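You operate a simulated robot arm through the tools that you are given. There is no shell and no other tool. Be economical: measure what you need, move in short steps, check, and stop when the job is done.

The job below is to be done with a simulated two-armed robot. You get a single attempt, and the scene is never put back.

## Task
Fit the standpipe, then empty the grey jug into the sink and rinse it.
Fine: the slurry stays in the sink, the jug ends on the draining board and the tap off. Set down upright: tall grey jug. What is to be rubbed or washed off counts as gone when no trace of it is left.
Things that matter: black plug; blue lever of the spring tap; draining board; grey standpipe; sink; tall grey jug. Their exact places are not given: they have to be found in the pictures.

It is judged by the outcome, as a careful person would: the job done as asked, and still so three seconds after it is handed in. It fails if anything else is knocked over, pushed out of place, dropped, spilled or broken.

## Robot
Two 7-joint arms with two-finger parallel grippers on one trunk, on a base that drives. Base frame: it is fixed to the floor where the robot stands at the start and does not move with it; the origin is under the middle of the robot, x ahead of it, y to its left, z up; the surface under the hand at the start is at about z = 870. Readings come in mm, degrees, newtons and seconds.
The left shoulder is at the start at [110, 169, 1511], the right one opposite. With the tool pointing down near the work surface each hand reaches from about 400 to 720 mm from the robot's upright axis, wherever it stands, measured 20 degrees to its own side. Places, roughly: blue lever of the spring tap [1000, 300, 900]; draining board [600, -300, 900]; sink [800, 200, 700]. Payload 1.57 kg a hand.
The tool frame of a hand sits at the grasp point between the pads (the TCP): z along the fingers, y along the line on which they close. The tips reach 30 mm beyond it. The gripper opens to 80 mm. The fingers are 17 mm wide and 12 mm thick; the gripper's body (40 by 82 mm) begins 80 mm behind the TCP.
Orientation is that of the tool frame in the base frame, as a unit quaternion [x, y, z, w]. With the fingers straight down and closing along the base's y, the tool's x points along the base's -x, its y along +y and its z along -z.

## Interface
- The arms move only by the tool step_arm. It takes "left_commands", "right_commands" or both (then of equal length, played together; a hand with none holds still); each is a list that holds one entry, the list of rows, each a list of 7 numbers: the turn, a rotation vector about the tool's x, y, z in units of 6 degrees (1.0 is 6 degrees), then the shift along the tool's x, y, z in units of 40 mm (1.0 is 40 mm), then the closure, from 0 (fully open) to 1 (shut). In form: [[[wx, wy, wz, tx, ty, tz, claw], ...]]. A call has 1 to 10 rows; each row shifts and turns the commanded pose from where the row before left it, along the tool's axes as they then stand. A call with a number of a shift or a turn outside -1 to 1 is refused whole. Each row takes 0.2 s and may step no farther than 50 mm and 8.6 degrees from the row before; otherwise, or with a gripper value out of range, the whole call is refused. Where a pose cannot be reached the arm comes as near as it can. A force on the tool above 40 N (or 10 N above the force at the start of the call, whichever is more), or a blocked arm, ends the call early, and 0.2 s more pass. The fingers move at their own pace (about 72 mm/s each) and stop on an object; they squeeze with about 33 N. The grip force told is the motor's: it shows also when the fingers shut on nothing. Time passes only in rows, and 0.2 s behind the last, so rows that do not move let the fingers close. It gives the time, the measured TCP pose, the force on the tool (base axes), the opening and the grip force at its end, in the units of the frame above (readings bear some noise), with the torque about the TCP (base axes, N m) and any sound that the robot's microphone picked up.
- Cameras (640 x 400 px; columns grow to the right, rows downward): "scene" is now at [151.5, -3.6, 1685.6]; the picture's right is [-0.06, -1.00, 0.00], its down [-0.81, 0.05, -0.58] and it looks along [0.58, -0.04, -0.82] (base axes); focal length 254 px, centre (320, 200). "left" rides on the left gripper at [72, 6, -122] in its tool frame; the picture's right is [-0.09, 1.00, 0.00], its down [-0.84, -0.08, -0.54] and it looks along [-0.54, -0.05, 0.84] (tool axes); focal length 238 px, centre (320, 200). "right" rides on the right gripper at [72, -7, -122] in its tool frame; the picture's right is [0.09, 1.00, 0.00], its down [-0.84, 0.08, -0.54] and it looks along [-0.54, 0.05, 0.84] (tool axes); focal length 238 px, centre (320, 200).
- grab_frame(camera): a new picture of that camera. The clock stands still meanwhile.
- raise_lower(by): slides the trunk up (or, below 0, down) by that many mm; the arms and the scene camera ride with it, the base frame stays. It gives what a move gives, with no picture.
- base_move(legs): drives the robot by 1 to 6 legs, each [ahead, left, turn to the left] in mm, mm and degrees, along the robot's own axes; the way and the turn of a leg run together, so that a leg with both is an arc; at most 1500 mm and 180 degrees a leg. The arms and the cameras ride along, it lands a little off, and it stops where it bumps. It gives what a move gives.
- pan_tilt(pan, tilt): turns the head with the scene camera to pan (to the left, within 86 degrees either way) and tilt (down, from -29 to 69), counted from straight ahead of the robot. It gives what a move gives.
- probe_pixels(camera, pixels): for up to 12 pixels [column, row] of the newest picture of that camera ("zoom" is the newest enlarged one), the place [x, y, z] in the base frame of the surface seen there, good to about 3 mm. The clock stands still meanwhile.
- zoom(camera, box): a new picture of the part [left, top, right, bottom] of that camera's present view, enlarged. The clock stands still meanwhile.
- hand_in(): hands the job in; it is judged then, once.

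Work in short steps. Measure before you move; look again where a grasp or a placing could have gone wrong, and mend it. You have 80 turns and 70 pictures in all, those below and enlarged ones among them. Open the grippers and draw the arms clear of the work before you hand the job in, unless the task says otherwise; then end with one line.

The tools are called as a command line: name --argument value ..., lists and objects as JSON in quotes. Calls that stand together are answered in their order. step_arm: Moves the arms, as the interface text tells. Its arguments: {"type":"object","properties":{"left_commands":{"type":"array","items":{"type":"array","items":{"type":"array","items":{"type":"number"}}}},"right_commands":{"type":"array","items":{"type":"array","items":{"type":"array","items":{"type":"number"}}}}},"required":[]} The other tools are called the same way: raise_lower (by) slides the trunk up or down; base_move (legs) drives the base; pan_tilt (pan, tilt) turns the head that bears the scene camera; grab_frame (camera) takes a picture; probe_pixels (camera, pixels) gives the place of the surface under pixels of a picture; zoom (camera, box) takes an enlarged picture of a part of a camera's view; hand_in () hands the job in.

At the start:

```text
time: 0.0
left_tool_pos: [550.4, 470.1, 1136.3]
left_ee_rot: [0.001, 1.0, 0.0, 0.0]
left_ft_force: [-0.9, 0.3, 0.2]
left_moment: [-0.03, -0.05, 0.0]
left_grip_width: 80.0
left_gripper_force: 0.1
right_tool_pos: [705.0, -97.3, 1099.0]
right_ee_rot: [0.0, 1.0, -0.001, 0.0]
right_ft_force: [-0.4, 0.3, -0.4]
right_moment: [0.0, -0.01, 0.04]
right_grip_width: 80.1
right_gripper_force: 0.0
trunk travel left (down, up): [-825.0, 65.0]
robot x, y, heading: [0.6, 3.0, -0.0]
head pan, tilt: [-3.6, 54.6]
```

scene: 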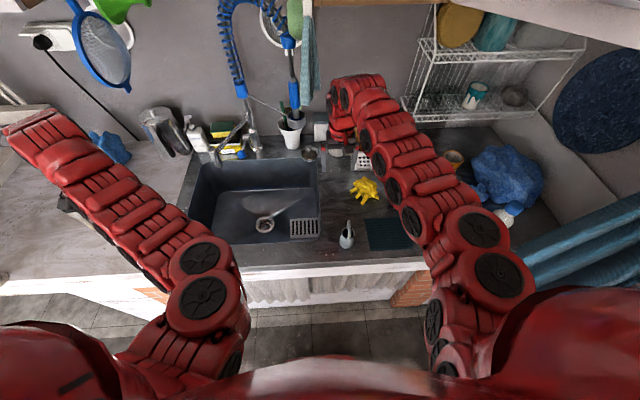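
right: 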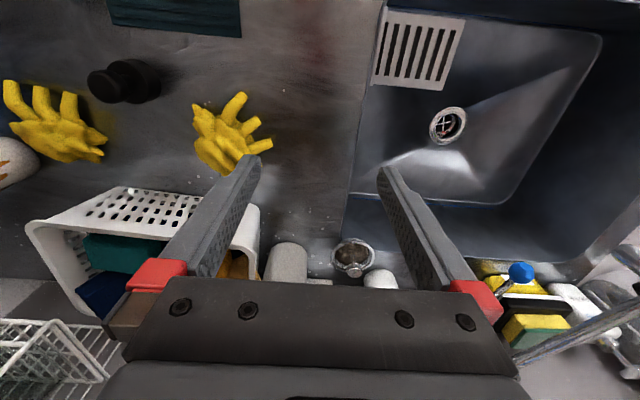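
left: 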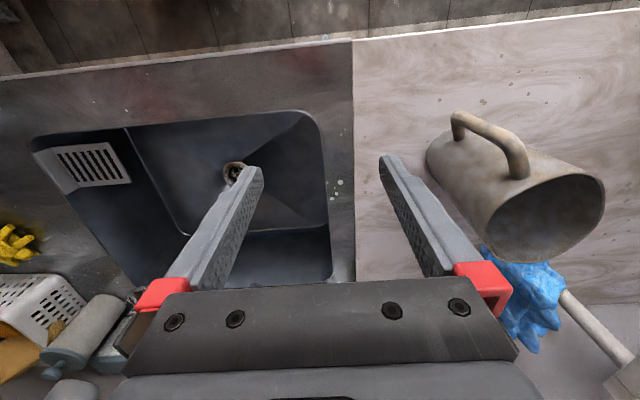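

The first pictures show the sink, the tap and the jug standing left of the sink. I zoom in to find the standpipe, plug and lever.

zoom --camera "scene" --box '[120, 80, 340, 270]'

zoom --camera "scene" --box '[290, 100, 560, 270]'

zoom --camera "right" --box '[200, 0, 640, 360]'

```text
2.11 times, centred on (230, 175) of scene
```

zoom: 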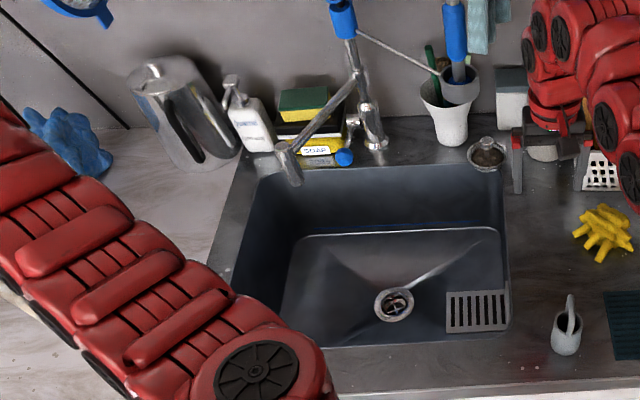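

```text
2.35 times, centred on (425, 185) of scene
```

zoom: 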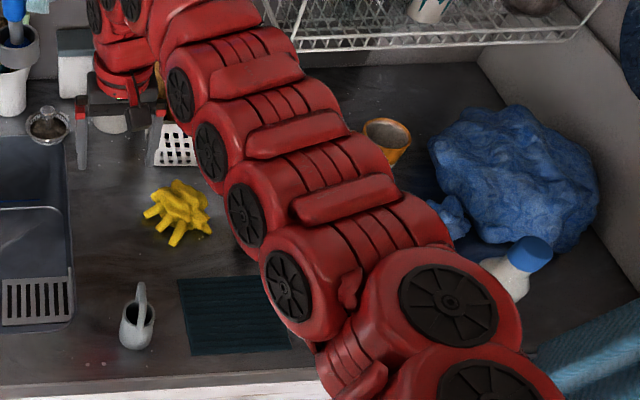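

```text
1.11 times, centred on (420, 180) of right
```

zoom: 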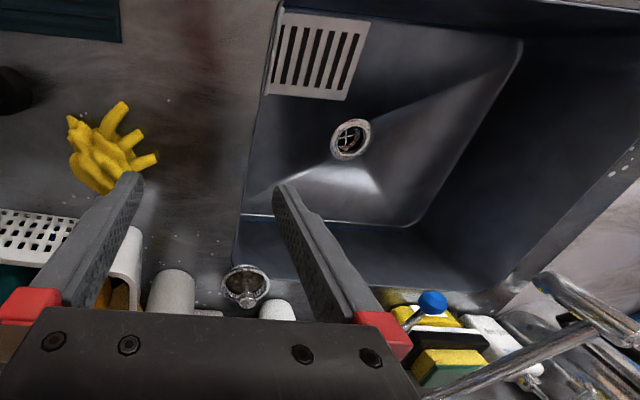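

The standpipe isn't obvious yet. I look at the back of the counter and probe candidates.

zoom --camera "scene" --box '[200, 0, 340, 170]'

zoom --camera "left" --box '[0, 120, 200, 400]'

zoom --camera "right" --box '[0, 0, 320, 300]'

probe_pixels --camera "right" --pixels '[[285, 265], [125, 80], [448, 125], [520, 272], [355, 258], [380, 280], [415, 50], [10, 160], [225, 130]]'

probe_pixels --camera "left" --pixels '[[233, 170], [490, 130], [455, 115], [525, 175], [545, 220], [430, 150], [605, 185], [490, 225], [90, 170], [330, 120], [340, 60], [350, 260]]'

```text
2.35 times, centred on (270, 85) of scene
```

zoom: 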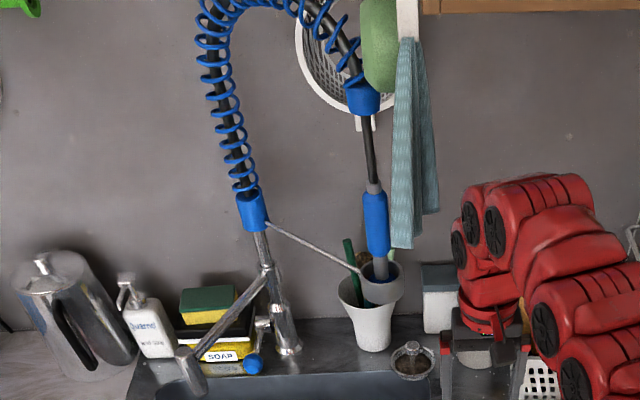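

```text
1.43 times, centred on (100, 260) of left
```

zoom: 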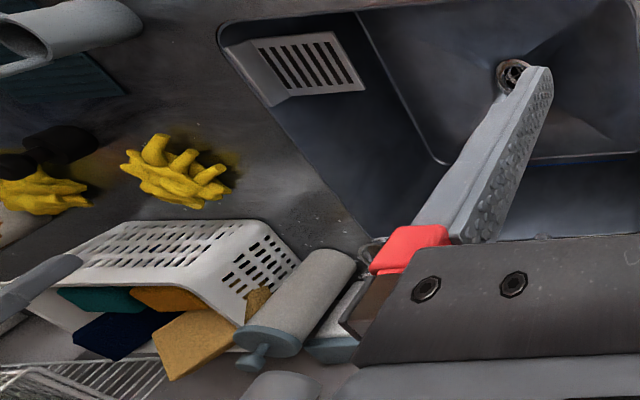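

```text
1.33 times, centred on (160, 150) of right
```

zoom: 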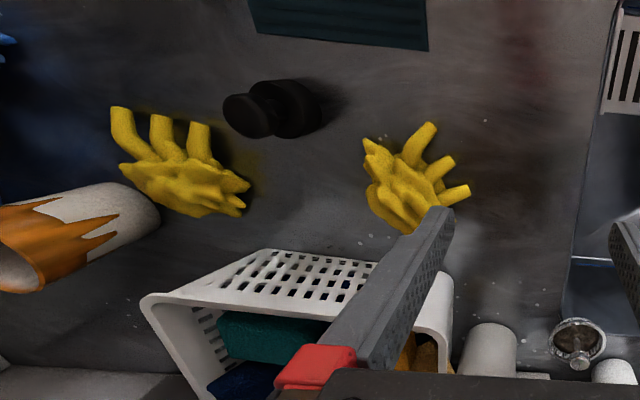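

```text
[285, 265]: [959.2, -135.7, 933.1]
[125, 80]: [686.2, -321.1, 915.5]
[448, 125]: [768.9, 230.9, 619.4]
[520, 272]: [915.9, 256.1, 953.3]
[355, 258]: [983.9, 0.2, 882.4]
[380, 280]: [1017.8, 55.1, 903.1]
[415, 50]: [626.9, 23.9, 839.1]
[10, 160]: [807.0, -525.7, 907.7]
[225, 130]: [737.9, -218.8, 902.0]
```

```text
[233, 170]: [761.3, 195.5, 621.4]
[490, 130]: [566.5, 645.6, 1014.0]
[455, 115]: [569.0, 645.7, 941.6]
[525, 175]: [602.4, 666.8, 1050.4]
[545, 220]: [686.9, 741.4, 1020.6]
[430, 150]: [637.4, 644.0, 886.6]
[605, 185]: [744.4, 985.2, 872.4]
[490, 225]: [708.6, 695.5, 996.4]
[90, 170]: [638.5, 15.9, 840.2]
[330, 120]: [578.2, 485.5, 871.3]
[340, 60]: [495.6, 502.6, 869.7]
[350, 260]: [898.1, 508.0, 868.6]
```

A grey tube with a handle stands at scene (347,235), right of the sink. I zoom in and probe it.

zoom --camera "scene" --box '[310, 200, 390, 260]'

zoom --camera "left" --box '[0, 80, 160, 200]'

probe_pixels --camera "scene" --pixels '[[347, 242], [347, 234], [349, 222], [343, 236], [352, 236], [240, 155], [300, 225], [265, 226], [313, 155], [192, 100]]'

```text
6.67 times, centred on (350, 230) of scene
```

zoom: 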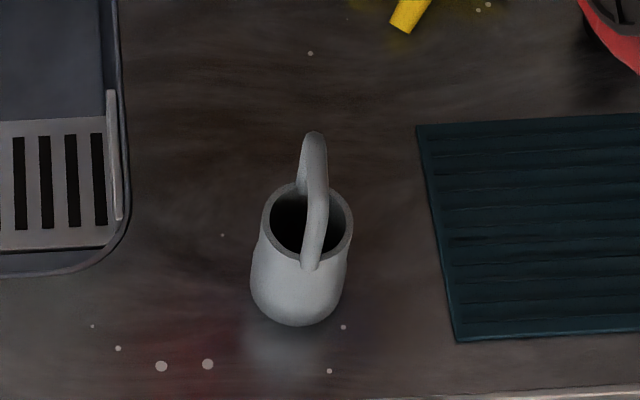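

```text
3.33 times, centred on (80, 140) of left
```

zoom: 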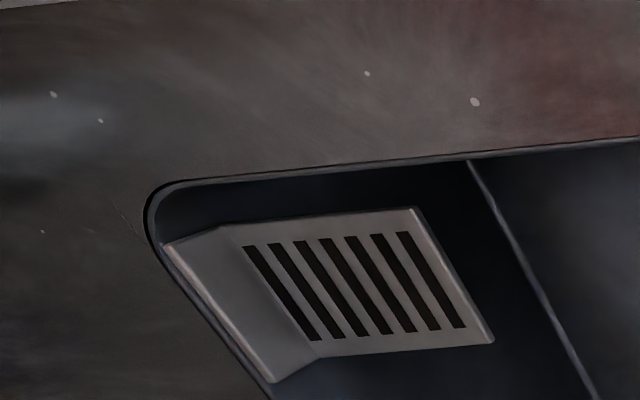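

```text
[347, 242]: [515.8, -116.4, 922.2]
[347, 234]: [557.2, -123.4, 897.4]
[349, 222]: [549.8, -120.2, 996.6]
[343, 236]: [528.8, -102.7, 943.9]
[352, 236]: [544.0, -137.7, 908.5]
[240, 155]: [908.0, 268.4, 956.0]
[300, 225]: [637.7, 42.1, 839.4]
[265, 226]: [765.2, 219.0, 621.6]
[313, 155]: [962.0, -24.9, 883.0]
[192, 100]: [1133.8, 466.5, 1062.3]
```

The standpipe seems to be the grey tube with a bail handle at about [535,-120]. Next I look at the jug and the tap more closely.

zoom --camera "left" --box '[380, 60, 640, 280]'

zoom --camera "scene" --box '[200, 110, 280, 170]'

probe_pixels --camera "zoom" --pixels '[[342, 295], [300, 250], [175, 290], [190, 335], [440, 110], [440, 260], [400, 180], [290, 200], [480, 170]]'

probe_pixels --camera "left" --pixels '[[505, 228], [600, 195], [545, 253], [560, 160], [512, 160], [470, 120], [450, 180], [465, 200]]'

```text
1.82 times, centred on (510, 170) of left
```

zoom: 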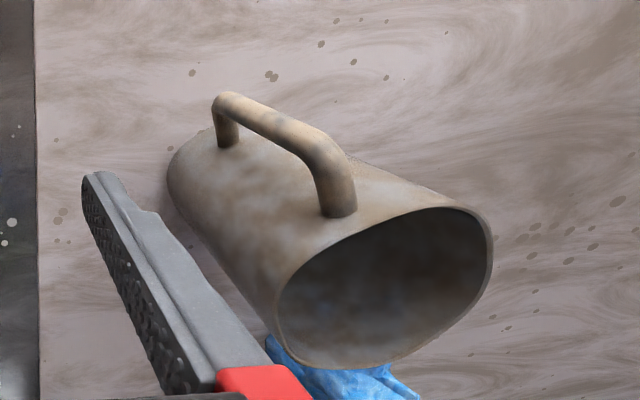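

```text
6.67 times, centred on (240, 140) of scene
```

zoom: 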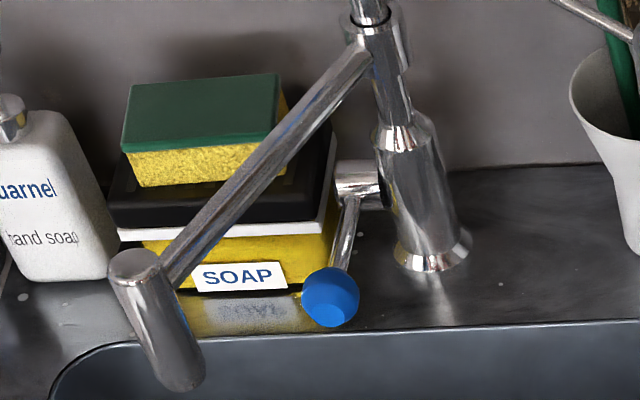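

```text
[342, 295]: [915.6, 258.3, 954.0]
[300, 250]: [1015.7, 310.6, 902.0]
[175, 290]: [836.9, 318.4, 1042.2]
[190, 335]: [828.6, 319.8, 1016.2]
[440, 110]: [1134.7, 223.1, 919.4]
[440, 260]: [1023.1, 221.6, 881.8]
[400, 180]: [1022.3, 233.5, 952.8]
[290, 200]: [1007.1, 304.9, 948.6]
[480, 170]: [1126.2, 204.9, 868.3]
```

```text
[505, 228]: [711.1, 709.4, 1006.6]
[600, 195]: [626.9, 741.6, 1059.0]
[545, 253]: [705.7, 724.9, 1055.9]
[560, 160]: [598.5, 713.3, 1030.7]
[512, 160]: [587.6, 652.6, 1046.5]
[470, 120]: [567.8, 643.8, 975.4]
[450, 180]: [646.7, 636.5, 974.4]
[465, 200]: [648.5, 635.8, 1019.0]
```

The jug centre is about [654,694], radius 59, with the handle bar at [567,645]. I bring the right hand over the standpipe and look from there.

step_arm --right_commands '[[[0, 0, 0, 0.85, -0.11, 0, 0], [0, 0, 0, 0.85, -0.11, 0, 0], [0, 0, 0, 0.85, -0.11, 0, 0], [0, 0, 0, 0.85, -0.11, 0, 0], [0, 0, 0, 0.85, -0.11, 0, 0], [0, 0, 0, 0, 0, 0, 0]]]'

grab_frame --camera "right"

grab_frame --camera "scene"

```text
time: 1.4
left_tool_pos: [550.5, 470.5, 1135.8]
left_ee_rot: [0.001, 1.0, -0.001, -0.001]
left_ft_force: [0.0, -0.3, -0.6]
left_moment: [-0.03, -0.02, -0.01]
left_grip_width: 80.1
left_gripper_force: 0.1
right_tool_pos: [637.2, -105.2, 1099.1]
right_ee_rot: [0.0, 1.0, 0.0, -0.001]
right_ft_force: [0.0, -0.1, 0.4]
right_moment: [-0.01, -0.01, 0.01]
right_grip_width: 79.7
right_gripper_force: 0.0
right hand out of reach, approached as far as the arm can: row 3, 4, 5
trunk travel left (down, up): [-825.0, 65.0]
robot x, y, heading: [1.7, 4.4, 0.2]
head pan, tilt: [-3.6, 54.6]
```

```text
56 pictures are left
```

right: 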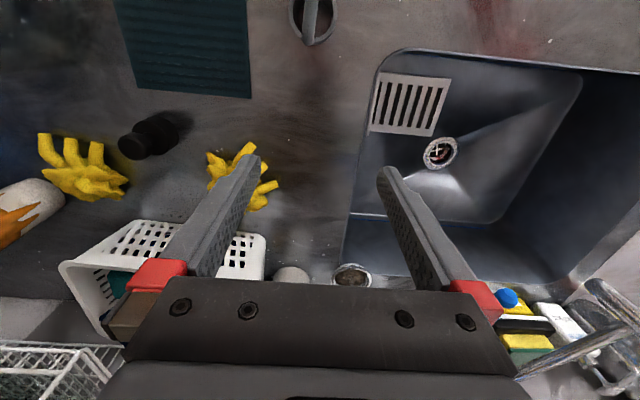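

```text
55 pictures are left
```

scene: 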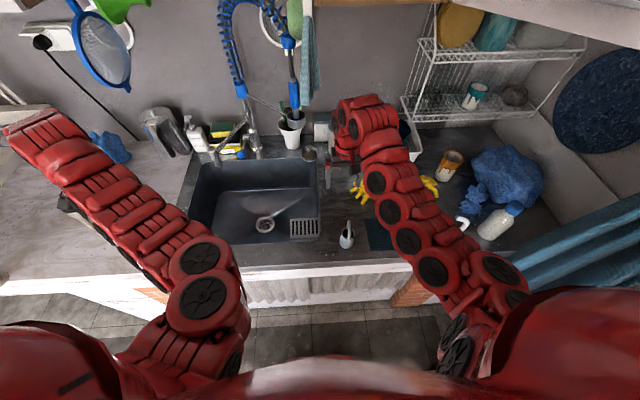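

The right hand can't come that close at this height, so I shift the base left. That brings the standpipe, drain and jug all into comfortable reach.

base_move --legs '[[0, 220, 0]]'

grab_frame --camera "scene"

```text
time: 3.1
left_tool_pos: [547.9, 688.8, 1136.6]
left_ee_rot: [0.0, 1.0, 0.0, 0.0]
left_ft_force: [-0.1, -0.1, 0.2]
left_moment: [-0.01, -0.02, 0.02]
left_grip_width: 80.1
left_gripper_force: 0.1
right_tool_pos: [637.2, 112.4, 1097.8]
right_ee_rot: [-0.001, 1.0, 0.0, -0.002]
right_ft_force: [0.2, -0.4, 0.8]
right_moment: [0.0, -0.01, -0.05]
right_grip_width: 80.0
right_gripper_force: 0.0
trunk travel left (down, up): [-825.0, 65.0]
robot x, y, heading: [-1.2, 217.4, -0.3]
head pan, tilt: [-3.6, 54.6]
```

```text
54 pictures are left
```

scene: 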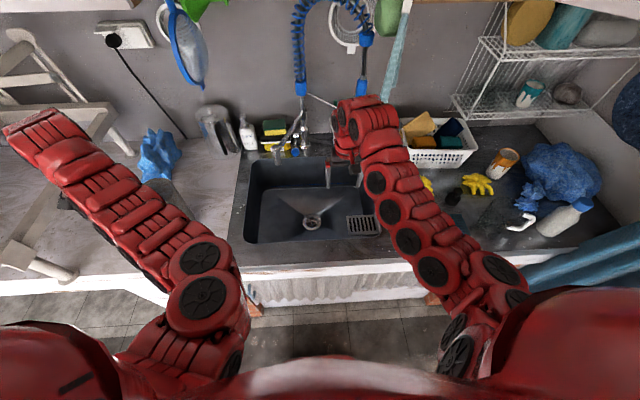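

New object at far left, scene (40,260), looks like a pipe; I zoom on it before deciding what the standpipe is. I also view the right hand.

zoom --camera "scene" --box '[0, 30, 200, 290]'

zoom --camera "scene" --box '[420, 140, 580, 260]'

probe_pixels --camera "scene" --pixels '[[40, 265], [65, 275], [20, 250], [310, 222], [520, 220], [560, 220], [505, 155], [300, 213], [322, 222], [311, 213], [311, 230]]'

```text
1.54 times, centred on (100, 160) of scene
```

zoom: 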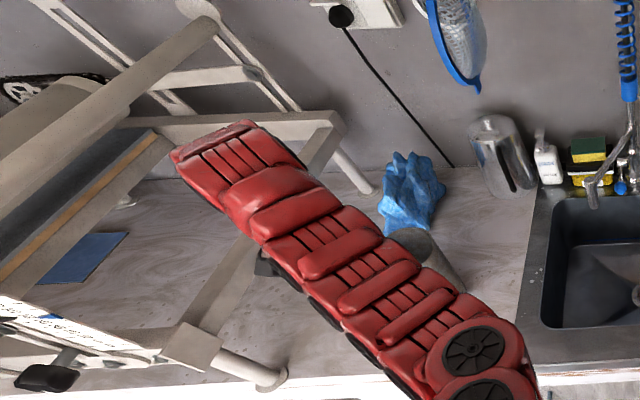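

```text
3.33 times, centred on (500, 200) of scene
```

zoom: 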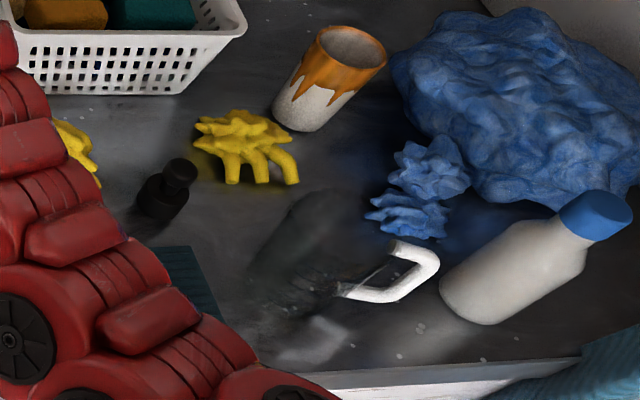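

```text
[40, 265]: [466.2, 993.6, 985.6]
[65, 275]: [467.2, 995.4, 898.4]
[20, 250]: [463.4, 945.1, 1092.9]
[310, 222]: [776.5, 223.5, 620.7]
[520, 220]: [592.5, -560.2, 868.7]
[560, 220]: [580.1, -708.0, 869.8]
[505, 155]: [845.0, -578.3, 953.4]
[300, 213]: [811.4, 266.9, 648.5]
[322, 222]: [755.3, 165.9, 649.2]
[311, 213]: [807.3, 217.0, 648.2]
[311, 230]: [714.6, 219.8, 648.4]
```

The thing at left is a rack standing on the counter; the grey tube remains the standpipe. I move the right hand above it and look.

step_arm --right_commands '[[[0, 0, 0, 0.364, -0.83, 0, 0], [0, 0, 0, 0.364, -0.83, 0, 0], [0, 0, 0, 0.364, -0.83, 0, 0], [0, 0, 0, 0.364, -0.83, 0, 0], [0, 0, 0, 0.364, -0.83, 0, 0], [0, 0, 0, 0.364, -0.83, 0, 0], [0, 0, 0, 0.364, -0.83, 0, 0], [0, 0, 0, 0, 0, 0, 0]]]'

grab_frame --camera "right"

```text
time: 4.9
left_tool_pos: [549.6, 689.2, 1135.6]
left_ee_rot: [0.0, 1.0, 0.0, -0.002]
left_ft_force: [-0.3, 0.1, -0.5]
left_moment: [0.02, -0.01, 0.03]
left_grip_width: 79.9
left_gripper_force: 0.0
right_tool_pos: [617.7, -57.8, 1056.9]
right_ee_rot: [-0.001, 1.0, 0.0, -0.001]
right_ft_force: [0.4, -0.5, 0.4]
right_moment: [0.01, 0.01, -0.04]
right_grip_width: 79.9
right_gripper_force: 0.1
right hand out of reach, approached as far as the arm can: row 1, 2, 3, 4, 5, 6, 7
trunk travel left (down, up): [-825.0, 65.0]
robot x, y, heading: [1.9, 218.3, 0.0]
head pan, tilt: [-3.6, 54.6]
```

```text
51 pictures are left
```

right: 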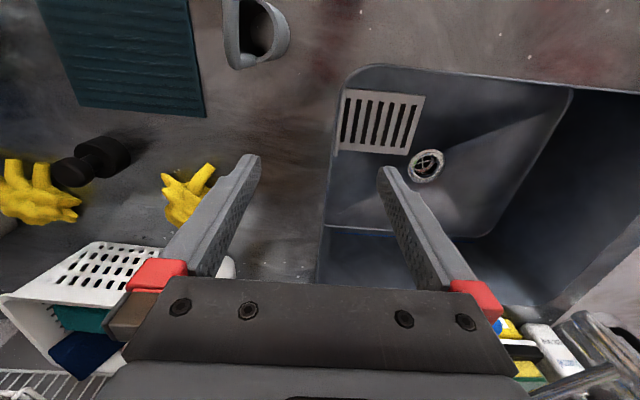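

The hand is too near the robot for this height, so I raise the trunk and back up a little.

raise_lower --by 64

base_move --legs '[[-60, 0, 0]]'

grab_frame --camera "right"

probe_pixels --camera "right" --pixels '[[280, 60], [250, 60], [300, 60], [265, 30], [265, 80], [420, 160]]'

```text
time: 5.9
left_tool_pos: [549.4, 690.2, 1200.1]
left_ee_rot: [0.0, 1.0, -0.001, 0.0]
left_ft_force: [-0.7, -0.2, 0.4]
left_moment: [-0.01, -0.01, 0.01]
left_grip_width: 79.9
left_gripper_force: 0.1
right_tool_pos: [617.9, -59.2, 1121.0]
right_ee_rot: [-0.001, 1.0, 0.0, -0.002]
right_ft_force: [1.0, 0.0, 0.0]
right_moment: [-0.01, 0.01, 0.0]
right_grip_width: 80.3
right_gripper_force: 0.0
trunk travel left (down, up): [-889.0, 1.0]
robot x, y, heading: [1.0, 216.9, 0.1]
head pan, tilt: [-3.6, 54.6]
```

```text
time: 6.9
left_tool_pos: [495.0, 688.7, 1197.4]
left_ee_rot: [0.0, 1.0, -0.001, -0.004]
left_ft_force: [0.5, -0.3, -0.2]
left_moment: [-0.04, 0.02, -0.01]
left_grip_width: 80.2
left_gripper_force: 0.0
right_tool_pos: [561.7, -58.2, 1117.4]
right_ee_rot: [0.0, 1.0, 0.0, -0.004]
right_ft_force: [0.0, 0.3, -1.0]
right_moment: [0.03, 0.07, 0.0]
right_grip_width: 80.2
right_gripper_force: 0.0
trunk travel left (down, up): [-889.0, 1.0]
robot x, y, heading: [-61.5, 221.5, -0.0]
head pan, tilt: [-3.6, 54.6]
```

```text
50 pictures are left
```

right: 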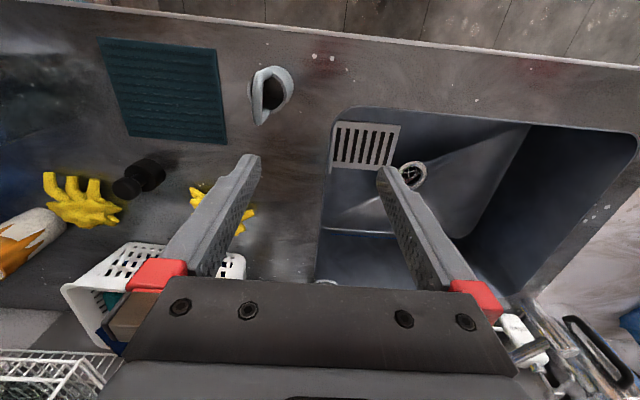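

```text
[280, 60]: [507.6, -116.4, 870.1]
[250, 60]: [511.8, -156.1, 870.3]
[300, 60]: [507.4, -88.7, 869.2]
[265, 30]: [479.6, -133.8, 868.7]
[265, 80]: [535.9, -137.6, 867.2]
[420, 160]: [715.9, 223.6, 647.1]
```

The standpipe is now at right (270,95). I zoom in and measure the bail.

zoom --camera "right" --box '[230, 55, 310, 135]'

probe_pixels --camera "right" --pixels '[[257, 85], [257, 100], [258, 118], [263, 75], [268, 70], [289, 85], [291, 95], [272, 105], [284, 102], [265, 110]]'

```text
5.00 times, centred on (270, 95) of right
```

zoom: 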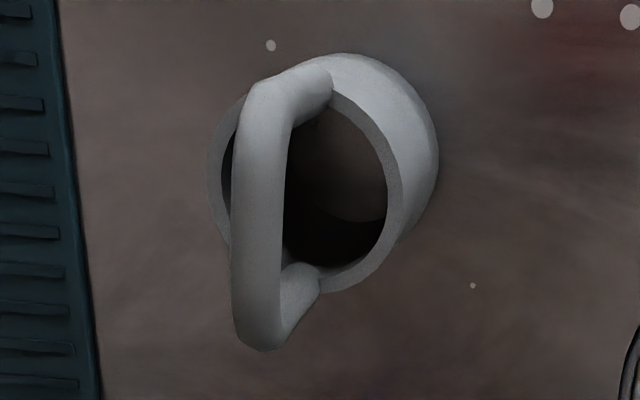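

```text
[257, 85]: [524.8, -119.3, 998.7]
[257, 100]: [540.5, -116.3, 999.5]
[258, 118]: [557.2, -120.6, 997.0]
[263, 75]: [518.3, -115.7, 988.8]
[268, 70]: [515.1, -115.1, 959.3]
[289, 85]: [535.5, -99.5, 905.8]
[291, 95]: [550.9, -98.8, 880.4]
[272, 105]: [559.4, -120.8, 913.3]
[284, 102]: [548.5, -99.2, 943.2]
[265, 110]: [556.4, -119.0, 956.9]
```

The bail bar runs along x at y≈-118, top z≈999. I move over it first and check reach.

step_arm --right_commands '[[[0, 0, 0, 0.275, -0.75, 0, 0], [0, 0, 0, 0.275, -0.75, 0, 0], [0, 0, 0, 0, 0, 0.5, 0], [0, 0, 0, 0, 0, 0, 0]]]'

```text
time: 7.9
left_tool_pos: [492.1, 688.8, 1198.6]
left_ee_rot: [0.0, 1.0, 0.0, -0.002]
left_ft_force: [0.3, -0.4, -0.4]
left_moment: [-0.02, 0.02, 0.04]
left_grip_width: 79.8
left_gripper_force: 0.1
right_tool_pos: [541.0, -119.4, 1098.4]
right_ee_rot: [0.001, 1.0, 0.001, -0.002]
right_ft_force: [0.1, 0.4, -0.4]
right_moment: [-0.04, -0.02, -0.02]
right_grip_width: 80.0
right_gripper_force: 0.0
right hand out of reach, approached as far as the arm can: row 2
trunk travel left (down, up): [-889.0, 1.0]
robot x, y, heading: [-59.2, 221.1, 0.0]
head pan, tilt: [-3.6, 54.6]
```

Exactly above the bail at [541,-119,1098]. I go down 110 mm and close.

step_arm --right_commands '[[[0, 0, 0, 0, 0, 0.92, 0], [0, 0, 0, 0, 0, 0.92, 0], [0, 0, 0, 0, 0, 0.92, 0], [0, 0, 0, 0, 0, 0, 0], [0, 0, 0, 0, 0, 0, 1], [0, 0, 0, 0, 0, 0, 1], [0, 0, 0, 0, 0, 0, 1], [0, 0, 0, 0, 0, 0, 1]]]'

grab_frame --camera "right"

```text
time: 9.7
left_tool_pos: [489.4, 688.9, 1199.3]
left_ee_rot: [0.0, 1.0, -0.001, -0.002]
left_ft_force: [0.2, -0.6, 0.8]
left_moment: [0.01, 0.0, 0.0]
left_grip_width: 80.0
left_gripper_force: 0.1
right_tool_pos: [542.5, -120.6, 990.1]
right_ee_rot: [-0.001, 1.0, 0.0, -0.001]
right_ft_force: [0.0, -0.4, -0.3]
right_moment: [0.0, 0.02, 0.0]
right_grip_width: 9.1
right_gripper_force: 27.7
trunk travel left (down, up): [-889.0, 1.0]
robot x, y, heading: [-63.5, 220.4, 0.2]
head pan, tilt: [-3.6, 54.6]
```

```text
48 pictures are left
```

right: 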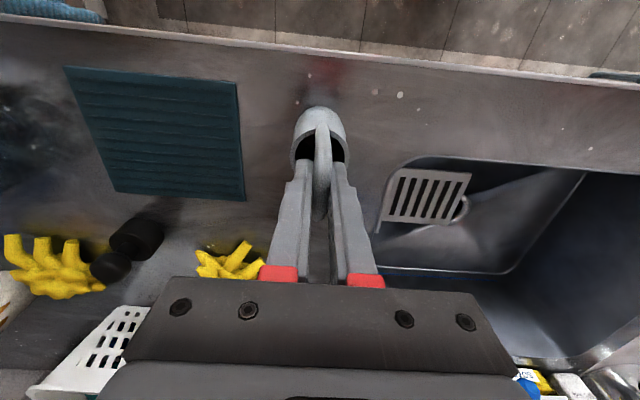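

The bail is gripped (9 mm). I lift 110 mm.

step_arm --right_commands '[[[0, 0, 0, 0, 0, -0.5, 1], [0, 0, 0, 0, 0, -0.75, 1], [0, 0, 0, 0, 0, -0.75, 1], [0, 0, 0, 0, 0, -0.75, 1], [0, 0, 0, 0, 0, 0, 1]]]'

zoom --camera "right" --box '[220, 60, 520, 270]'

```text
time: 10.9
left_tool_pos: [491.4, 689.3, 1198.7]
left_ee_rot: [0.0, 1.0, -0.001, -0.002]
left_ft_force: [0.1, -0.1, -0.7]
left_moment: [0.02, -0.01, 0.02]
left_grip_width: 80.1
left_gripper_force: 0.0
right_tool_pos: [539.1, -119.3, 1100.0]
right_ee_rot: [0.001, 1.0, -0.001, -0.001]
right_ft_force: [0.3, -0.1, -0.4]
right_moment: [-0.01, -0.02, -0.02]
right_grip_width: 8.7
right_gripper_force: 27.4
trunk travel left (down, up): [-889.0, 1.0]
robot x, y, heading: [-60.7, 218.1, 0.1]
head pan, tilt: [-3.6, 54.6]
```

```text
1.90 times, centred on (370, 165) of right
```

zoom: 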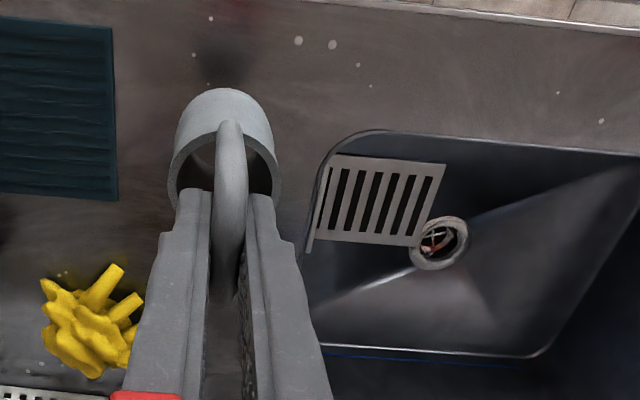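

Held and upright. I drive ahead 130 mm so the drain comes into the right hand's reach, then swing the hand over it.

base_move --legs '[[130, 0, 0]]'

step_arm --right_commands '[[[0, 0, 0, -0.2, 0.85, 0, 1], [0, 0, 0, -0.2, 0.85, 0, 1], [0, 0, 0, -0.2, 0.85, 0, 1], [0, 0, 0, -0.2, 0.85, 0, 1], [0, 0, 0, -0.2, 0.85, 0, 1], [0, 0, 0, -0.2, 0.85, 0, 1], [0, 0, 0, -0.2, 0.85, 0, 1], [0, 0, 0, -0.2, 0.85, 0, 1], [0, 0, 0, 0, 0, 0, 1]]]'

grab_frame --camera "right"

grab_frame --camera "scene"

```text
time: 12.2
left_tool_pos: [620.3, 687.2, 1201.5]
left_ee_rot: [0.0, 1.0, -0.001, -0.001]
left_ft_force: [-0.6, 0.2, -0.1]
left_moment: [0.0, 0.0, 0.0]
left_grip_width: 80.3
left_gripper_force: 0.1
right_tool_pos: [667.2, -121.2, 1098.2]
right_ee_rot: [0.001, 1.0, 0.0, -0.001]
right_ft_force: [-0.2, 0.2, 0.1]
right_moment: [0.0, -0.03, 0.01]
right_grip_width: 9.0
right_gripper_force: 27.2
trunk travel left (down, up): [-889.0, 1.0]
robot x, y, heading: [73.5, 219.7, -0.3]
head pan, tilt: [-3.6, 54.6]
```

```text
time: 14.2
left_tool_pos: [620.2, 688.3, 1198.8]
left_ee_rot: [0.001, 1.0, 0.0, -0.001]
left_ft_force: [-0.4, -1.0, -1.1]
left_moment: [0.01, 0.03, 0.02]
left_grip_width: 80.1
left_gripper_force: 0.1
right_tool_pos: [730.7, 152.1, 1096.2]
right_ee_rot: [0.0, 1.0, 0.0, -0.003]
right_ft_force: [0.0, 0.1, -0.6]
right_moment: [0.04, 0.01, 0.06]
right_grip_width: 8.6
right_gripper_force: 27.4
trunk travel left (down, up): [-889.0, 1.0]
robot x, y, heading: [68.0, 218.4, -0.1]
head pan, tilt: [-3.6, 54.6]
```

```text
46 pictures are left
```

right: 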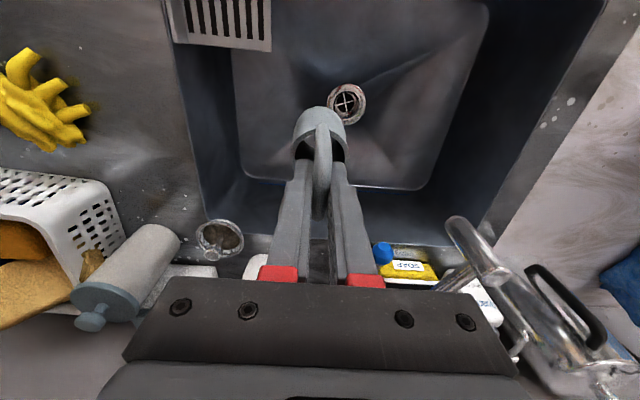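

```text
45 pictures are left
```

scene: 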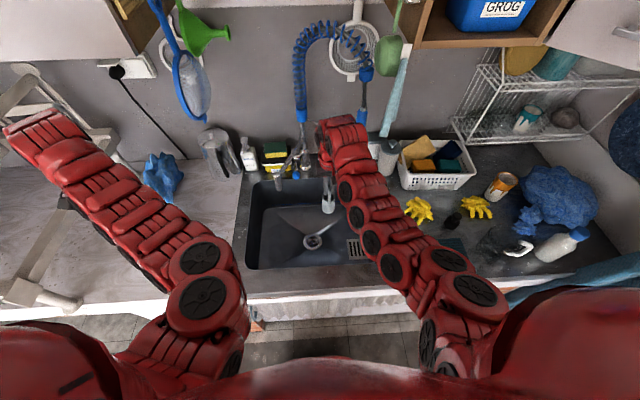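

The drain is at right (346,103). I zoom and probe its ring precisely.

zoom --camera "right" --box '[306, 68, 386, 138]'

probe_pixels --camera "zoom" --pixels '[[225, 190], [420, 190], [320, 95], [425, 250], [260, 190], [390, 190], [330, 122], [320, 190], [300, 150], [350, 230], [370, 250]]'

```text
5.71 times, centred on (346, 103) of right
```

zoom: 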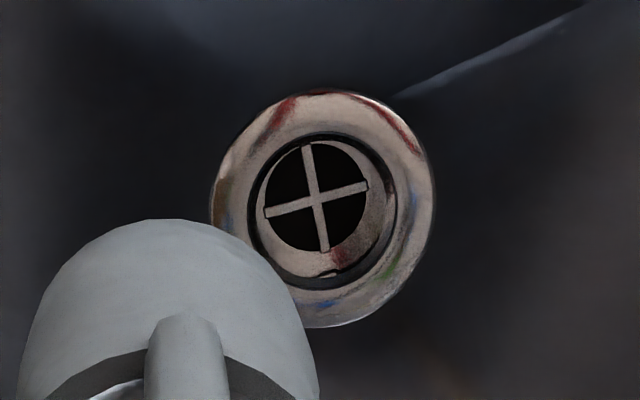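

```text
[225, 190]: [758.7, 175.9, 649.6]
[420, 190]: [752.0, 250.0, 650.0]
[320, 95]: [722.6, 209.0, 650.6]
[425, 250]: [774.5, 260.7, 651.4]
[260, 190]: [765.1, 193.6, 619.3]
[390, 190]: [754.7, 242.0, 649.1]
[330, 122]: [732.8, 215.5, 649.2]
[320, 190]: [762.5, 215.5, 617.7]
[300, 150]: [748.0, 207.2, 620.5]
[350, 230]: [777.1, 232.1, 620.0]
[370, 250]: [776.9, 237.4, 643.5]
```

Drain hole centre ≈[762,213.5,650], about 56 mm wide. I move the right hand above it, and bring the left hand away from over the jug before lowering the trunk.

step_arm --right_commands '[[[0, 0, 0, -0.21, 0.38, 0, 1], [0, 0, 0, -0.21, 0.38, 0, 1], [0, 0, 0, -0.21, 0.38, 0, 1], [0, 0, 0, -0.21, 0.38, 0, 1], [0, 0, 0, 0, 0, 0, 1], [0, 0, 0, 0, 0, 0, 1]]]' --left_commands '[[[0, 0, 0, -0.2, -0.9, 0, 0], [0, 0, 0, -0.2, -0.9, 0, 0], [0, 0, 0, -0.2, -0.9, 0, 0], [0, 0, 0, -0.2, -0.9, 0, 0], [0, 0, 0, -0.2, -0.9, 0, 0], [0, 0, 0, 0, 0, 0, 0]]]'

zoom --camera "right" --box '[270, 80, 390, 180]'

probe_pixels --camera "zoom" --pixels '[[320, 120], [250, 200], [390, 200], [320, 60], [300, 90], [340, 90], [380, 160], [260, 160]]'

```text
time: 15.6
left_tool_pos: [620.1, 689.2, 1200.7]
left_ee_rot: [0.001, 1.0, 0.0, -0.001]
left_ft_force: [0.5, 0.5, 0.6]
left_moment: [0.01, 0.0, 0.04]
left_grip_width: 80.0
left_gripper_force: 0.1
left hand out of reach, approached as far as the arm can: row 1, 2, 3, 4, 5
right_tool_pos: [766.2, 210.3, 1098.4]
right_ee_rot: [0.001, 1.0, 0.001, -0.002]
right_ft_force: [0.1, 0.1, -0.5]
right_moment: [0.01, 0.0, 0.01]
right_grip_width: 8.7
right_gripper_force: 27.4
trunk travel left (down, up): [-889.0, 1.0]
robot x, y, heading: [69.0, 219.7, 0.0]
head pan, tilt: [-3.6, 54.6]
```

```text
4.00 times, centred on (330, 130) of right
```

zoom: 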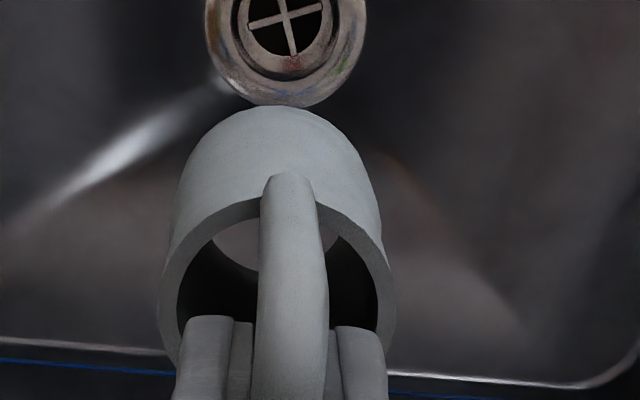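

```text
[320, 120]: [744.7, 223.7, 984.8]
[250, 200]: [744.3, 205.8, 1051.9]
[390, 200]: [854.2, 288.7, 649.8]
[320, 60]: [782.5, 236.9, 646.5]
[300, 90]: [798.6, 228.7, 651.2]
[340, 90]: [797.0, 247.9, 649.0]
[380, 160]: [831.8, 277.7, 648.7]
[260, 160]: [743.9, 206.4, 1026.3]
```

The pipe centre sits within 2 mm of the TCP. I nudge the right hand onto the drain axis and take the left hand forward and right to a free spot.

step_arm --right_commands '[[[0, 0, 0, 0.08, 0.08, 0, 1], [0, 0, 0, 0, 0, 0.5, 1], [0, 0, 0, 0, 0, 0.8, 1], [0, 0, 0, 0, 0, 0.8, 1], [0, 0, 0, 0, 0, 0.8, 1]]]' --left_commands '[[[0, 0, 0, -0.7, -0.65, 0, 0], [0, 0, 0, -0.7, -0.65, 0, 0], [0, 0, 0, -0.7, -0.65, 0, 0], [0, 0, 0, -0.5, -0.65, 0, 0], [0, 0, 0, 0, -0.65, 0, 0]]]'

```text
time: 16.8
left_tool_pos: [723.3, 556.0, 1199.5]
left_ee_rot: [0.0, 1.0, 0.0, -0.001]
left_ft_force: [0.6, 0.0, 0.6]
left_moment: [-0.02, -0.01, 0.01]
left_grip_width: 79.9
left_gripper_force: 0.0
right_tool_pos: [747.2, 211.0, 1007.7]
right_ee_rot: [0.0, 1.0, 0.0, -0.002]
right_ft_force: [0.3, -1.1, 0.3]
right_moment: [0.0, 0.02, -0.02]
right_grip_width: 8.7
right_gripper_force: 27.3
right hand out of reach, approached as far as the arm can: row 3, 4, 5
trunk travel left (down, up): [-889.0, 1.0]
robot x, y, heading: [68.6, 218.0, 0.1]
head pan, tilt: [-3.6, 54.6]
```

Left hand is clear. I lower the trunk 160 mm, which keeps the pipe bottom (~z 728) above the sink floor.

raise_lower --by -160

step_arm --right_commands '[[[0, 0, 0, -0.19, 0.03, -0.3, 1], [0, 0, 0, -0.19, 0.03, -0.3, 1], [0, 0, 0, 0, 0, 0, 1], [0, 0, 0, 0, 0, 0, 1]]]'

grab_frame --camera "right"

```text
time: 18.6
left_tool_pos: [724.2, 555.1, 1040.4]
left_ee_rot: [0.001, 1.0, 0.0, -0.001]
left_ft_force: [-1.7, 1.1, -0.3]
left_moment: [0.01, -0.01, 0.02]
left_grip_width: 79.9
left_gripper_force: 0.1
right_tool_pos: [747.1, 209.8, 847.7]
right_ee_rot: [0.0, 1.0, 0.0, -0.002]
right_ft_force: [0.4, -0.8, 0.1]
right_moment: [-0.03, -0.02, -0.02]
right_grip_width: 9.1
right_gripper_force: 27.5
trunk travel left (down, up): [-729.0, 161.0]
robot x, y, heading: [64.6, 218.6, -0.1]
head pan, tilt: [-3.6, 54.6]
```

```text
time: 19.6
left_tool_pos: [722.1, 555.5, 1039.8]
left_ee_rot: [0.001, 1.0, -0.001, -0.002]
left_ft_force: [0.6, 0.7, -0.8]
left_moment: [0.0, -0.01, -0.02]
left_grip_width: 80.0
left_gripper_force: 0.0
right_tool_pos: [752.8, 210.6, 873.9]
right_ee_rot: [0.001, 1.0, 0.0, -0.002]
right_ft_force: [0.1, -0.3, -1.0]
right_moment: [0.0, 0.02, -0.02]
right_grip_width: 8.9
right_gripper_force: 27.7
right hand out of reach, approached as far as the arm can: row 1, 2
trunk travel left (down, up): [-729.0, 161.0]
robot x, y, heading: [68.3, 219.3, -0.3]
head pan, tilt: [-3.6, 54.6]
```

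```text
42 pictures are left
```

right: 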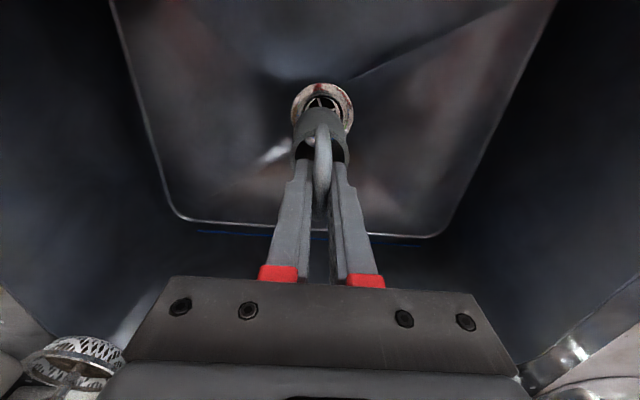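

At the reach limit; I drive 45 mm ahead (hand stays well inside the sink opening) and re-centre.

base_move --legs '[[45, 0, 0]]'

step_arm --right_commands '[[[0, 0, 0, 0.4, 0.06, 0, 1], [0, 0, 0, 0.4, 0.0, 0, 1], [0, 0, 0, 0, 0, 0, 1], [0, 0, 0, 0, 0, 0, 1]]]'

```text
time: 20.5
left_tool_pos: [765.0, 555.2, 1041.3]
left_ee_rot: [0.0, 1.0, -0.001, 0.0]
left_ft_force: [-0.9, 0.0, 0.0]
left_moment: [0.03, 0.0, 0.01]
left_grip_width: 80.0
left_gripper_force: 0.1
right_tool_pos: [796.7, 211.4, 875.1]
right_ee_rot: [0.001, 1.0, 0.0, -0.001]
right_ft_force: [-0.8, 0.3, -1.4]
right_moment: [-0.02, -0.03, 0.01]
right_grip_width: 8.8
right_gripper_force: 27.2
trunk travel left (down, up): [-729.0, 161.0]
robot x, y, heading: [115.9, 214.9, 0.1]
head pan, tilt: [-3.6, 54.6]
```

```text
time: 21.5
left_tool_pos: [766.8, 556.4, 1040.2]
left_ee_rot: [0.001, 1.0, -0.001, -0.001]
left_ft_force: [-0.4, -0.1, 0.9]
left_moment: [0.0, -0.02, 0.03]
left_grip_width: 80.3
left_gripper_force: 0.0
right_tool_pos: [766.5, 215.6, 874.0]
right_ee_rot: [0.001, 1.0, 0.0, -0.002]
right_ft_force: [0.5, 0.3, -0.5]
right_moment: [0.04, -0.01, -0.02]
right_grip_width: 8.8
right_gripper_force: 27.3
trunk travel left (down, up): [-729.0, 161.0]
robot x, y, heading: [111.1, 218.4, -0.1]
head pan, tilt: [-3.6, 54.6]
```

I lower to z≈790 (pipe bottom ≈670) and look.

step_arm --right_commands '[[[0, 0, 0, 0.07, -0.04, 0.7, 1], [0, 0, 0, 0, 0, 0.7, 1], [0, 0, 0, 0, 0, 0.7, 1], [0, 0, 0, 0, 0, 0, 1], [0, 0, 0, 0, 0, 0, 1]]]'

zoom --camera "right" --box '[260, 60, 400, 180]'

probe_pixels --camera "zoom" --pixels '[[260, 100], [300, 100], [340, 100], [220, 120], [380, 120], [300, 60], [300, 140]]'

```text
time: 22.7
left_tool_pos: [768.0, 556.6, 1039.4]
left_ee_rot: [0.001, 1.0, 0.0, -0.001]
left_ft_force: [0.6, 0.2, -0.9]
left_moment: [-0.02, 0.03, 0.01]
left_grip_width: 79.9
left_gripper_force: 0.0
right_tool_pos: [762.2, 211.7, 789.1]
right_ee_rot: [0.001, 1.0, 0.0, -0.001]
right_ft_force: [0.1, -0.5, -1.3]
right_moment: [0.01, -0.01, 0.0]
right_grip_width: 8.8
right_gripper_force: 27.5
trunk travel left (down, up): [-729.0, 161.0]
robot x, y, heading: [116.3, 219.1, -0.2]
head pan, tilt: [-3.6, 54.6]
```

```text
3.33 times, centred on (330, 120) of right
```

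zoom: 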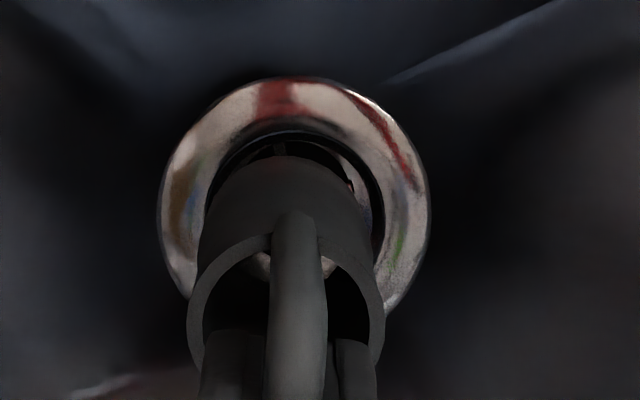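

```text
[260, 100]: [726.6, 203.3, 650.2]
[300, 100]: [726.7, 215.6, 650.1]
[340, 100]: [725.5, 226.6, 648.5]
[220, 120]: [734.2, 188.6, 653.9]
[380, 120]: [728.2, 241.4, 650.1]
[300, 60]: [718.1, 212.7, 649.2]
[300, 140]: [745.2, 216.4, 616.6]
```

Pipe is slightly right-shifted needed (+y ≈2 mm). I correct and lower gently into the drain.

step_arm --right_commands '[[[0, 0, 0, 0, 0.05, 0.3, 1], [0, 0, 0, 0, 0, 0.3, 1], [0, 0, 0, 0, 0, 0.25, 1], [0, 0, 0, 0, 0, 0.2, 1], [0, 0, 0, 0, 0, 0.15, 1], [0, 0, 0, 0, 0, 0.15, 1], [0, 0, 0, 0, 0, 0, 1]]]'

zoom --camera "right" --box '[260, 60, 400, 180]'

```text
time: 23.9
left_tool_pos: [765.0, 555.7, 1039.5]
left_ee_rot: [0.001, 1.0, -0.001, 0.001]
left_ft_force: [-1.0, -0.6, -0.1]
left_moment: [0.01, 0.02, 0.0]
left_grip_width: 80.3
left_gripper_force: 0.1
right_tool_pos: [750.1, 210.6, 754.8]
right_ee_rot: [0.0, 1.0, 0.002, 0.004]
right_ft_force: [-6.1, -1.3, 22.8]
right_moment: [-0.07, 1.03, 0.01]
right_grip_width: 8.8
right_gripper_force: 27.6
right hand out of reach, approached as far as the arm can: row 2, 3, 5, 6
trunk travel left (down, up): [-729.0, 161.0]
robot x, y, heading: [113.7, 219.2, -0.1]
head pan, tilt: [-3.6, 54.6]
stopped in row 6 (right hand): the force on the tool passed its limit at 44 N (the readings are from after the stop); the commanded pose is now the measured one
```

```text
3.33 times, centred on (330, 120) of right
```

zoom: 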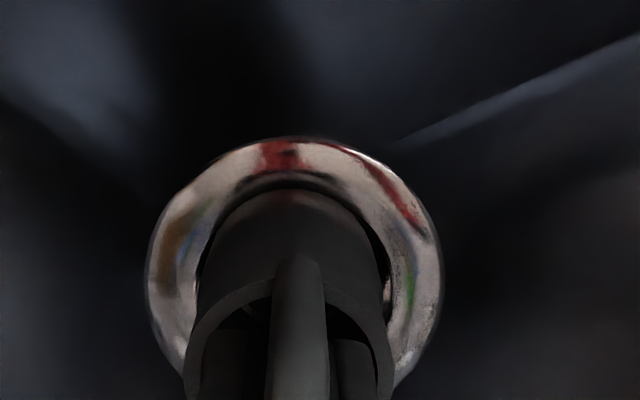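

The reach limit pulled the hand back to x=750, so the pipe touched the front of the ring. I lift 35 mm, drive 35 mm ahead and retry.

step_arm --right_commands '[[[0, 0, 0, 0, 0, -0.45, 1], [0, 0, 0, 0, 0, -0.45, 1], [0, 0, 0, 0, 0, 0, 1]]]'

base_move --legs '[[35, 0, 0]]'

```text
time: 24.7
left_tool_pos: [769.3, 556.4, 1039.6]
left_ee_rot: [0.0, 1.0, -0.002, -0.001]
left_ft_force: [0.4, 0.6, -0.8]
left_moment: [-0.02, 0.03, 0.0]
left_grip_width: 79.9
left_gripper_force: 0.0
right_tool_pos: [749.0, 209.6, 788.8]
right_ee_rot: [0.001, 1.0, 0.0, 0.002]
right_ft_force: [0.5, -0.1, -0.8]
right_moment: [-0.02, 0.01, 0.01]
right_grip_width: 9.1
right_gripper_force: 27.7
trunk travel left (down, up): [-729.0, 161.0]
robot x, y, heading: [114.7, 212.7, -0.2]
head pan, tilt: [-3.6, 54.6]
```

```text
time: 25.6
left_tool_pos: [799.5, 556.2, 1041.9]
left_ee_rot: [0.001, 1.0, -0.001, 0.0]
left_ft_force: [-0.4, 0.7, 0.6]
left_moment: [0.0, -0.07, -0.02]
left_grip_width: 80.0
left_gripper_force: 0.0
right_tool_pos: [784.2, 209.8, 789.4]
right_ee_rot: [-0.001, 1.0, 0.001, 0.004]
right_ft_force: [-0.7, 0.7, -1.8]
right_moment: [0.0, 0.01, -0.04]
right_grip_width: 8.7
right_gripper_force: 27.2
trunk travel left (down, up): [-729.0, 161.0]
robot x, y, heading: [151.4, 219.9, 0.0]
head pan, tilt: [-3.6, 54.6]
```

Re-centre to x≈762, y≈213.5 and check.

step_arm --right_commands '[[[0, 0, 0, 0.28, 0.05, 0, 1], [0, 0, 0, 0.28, 0.05, 0, 1], [0, 0, 0, 0, 0, 0, 1], [0, 0, 0, 0, 0, 0, 1]]]'

zoom --camera "right" --box '[260, 60, 400, 180]'

```text
time: 26.6
left_tool_pos: [801.9, 555.6, 1040.3]
left_ee_rot: [0.001, 1.0, -0.001, -0.001]
left_ft_force: [-0.1, 0.2, -0.3]
left_moment: [0.02, -0.04, 0.02]
left_grip_width: 79.9
left_gripper_force: 0.2
right_tool_pos: [760.5, 213.5, 788.0]
right_ee_rot: [-0.001, 1.0, 0.001, 0.002]
right_ft_force: [-0.2, 0.6, -0.6]
right_moment: [0.01, -0.01, 0.03]
right_grip_width: 8.8
right_gripper_force: 28.1
trunk travel left (down, up): [-729.0, 161.0]
robot x, y, heading: [151.4, 219.1, -0.1]
head pan, tilt: [-3.6, 54.6]
```

```text
3.33 times, centred on (330, 120) of right
```

zoom: 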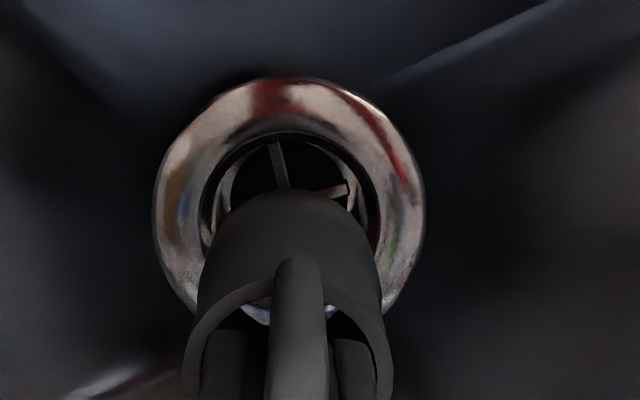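

The bail slid ~10 mm along x in the fingers (no tilt). I compensate by moving the hand -10 mm in x and recheck.

step_arm --right_commands '[[[0, 0, 0, 0.24, 0.02, 0, 1], [0, 0, 0, 0, 0, 0.15, 1], [0, 0, 0, 0, 0, 0, 1], [0, 0, 0, 0, 0, 0, 1]]]'

zoom --camera "right" --box '[260, 60, 400, 180]'

probe_pixels --camera "zoom" --pixels '[[290, 200], [260, 200], [330, 200], [300, 178]]'

```text
time: 27.6
left_tool_pos: [802.7, 556.8, 1040.2]
left_ee_rot: [0.001, 1.0, -0.001, -0.001]
left_ft_force: [-0.4, 0.8, 0.1]
left_moment: [-0.02, 0.03, -0.01]
left_grip_width: 80.0
left_gripper_force: 0.0
right_tool_pos: [753.4, 214.1, 782.4]
right_ee_rot: [0.0, 1.0, 0.001, 0.003]
right_ft_force: [-0.3, 0.4, -0.6]
right_moment: [0.0, -0.02, 0.02]
right_grip_width: 8.9
right_gripper_force: 28.1
trunk travel left (down, up): [-729.0, 161.0]
robot x, y, heading: [152.0, 220.4, 0.0]
head pan, tilt: [-3.6, 54.6]
```

```text
3.33 times, centred on (330, 120) of right
```

zoom: 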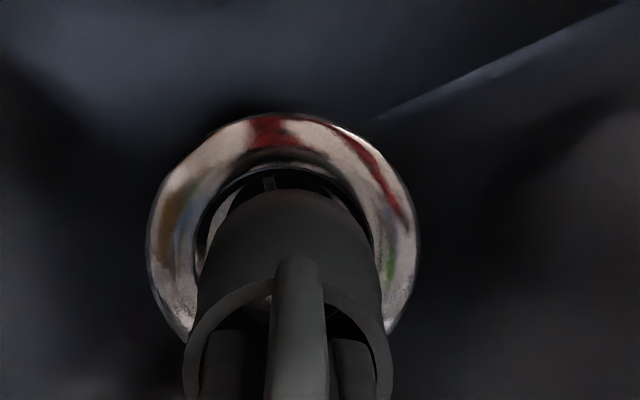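

```text
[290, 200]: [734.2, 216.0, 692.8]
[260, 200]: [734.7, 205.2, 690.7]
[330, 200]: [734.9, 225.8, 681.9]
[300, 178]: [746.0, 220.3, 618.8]
```

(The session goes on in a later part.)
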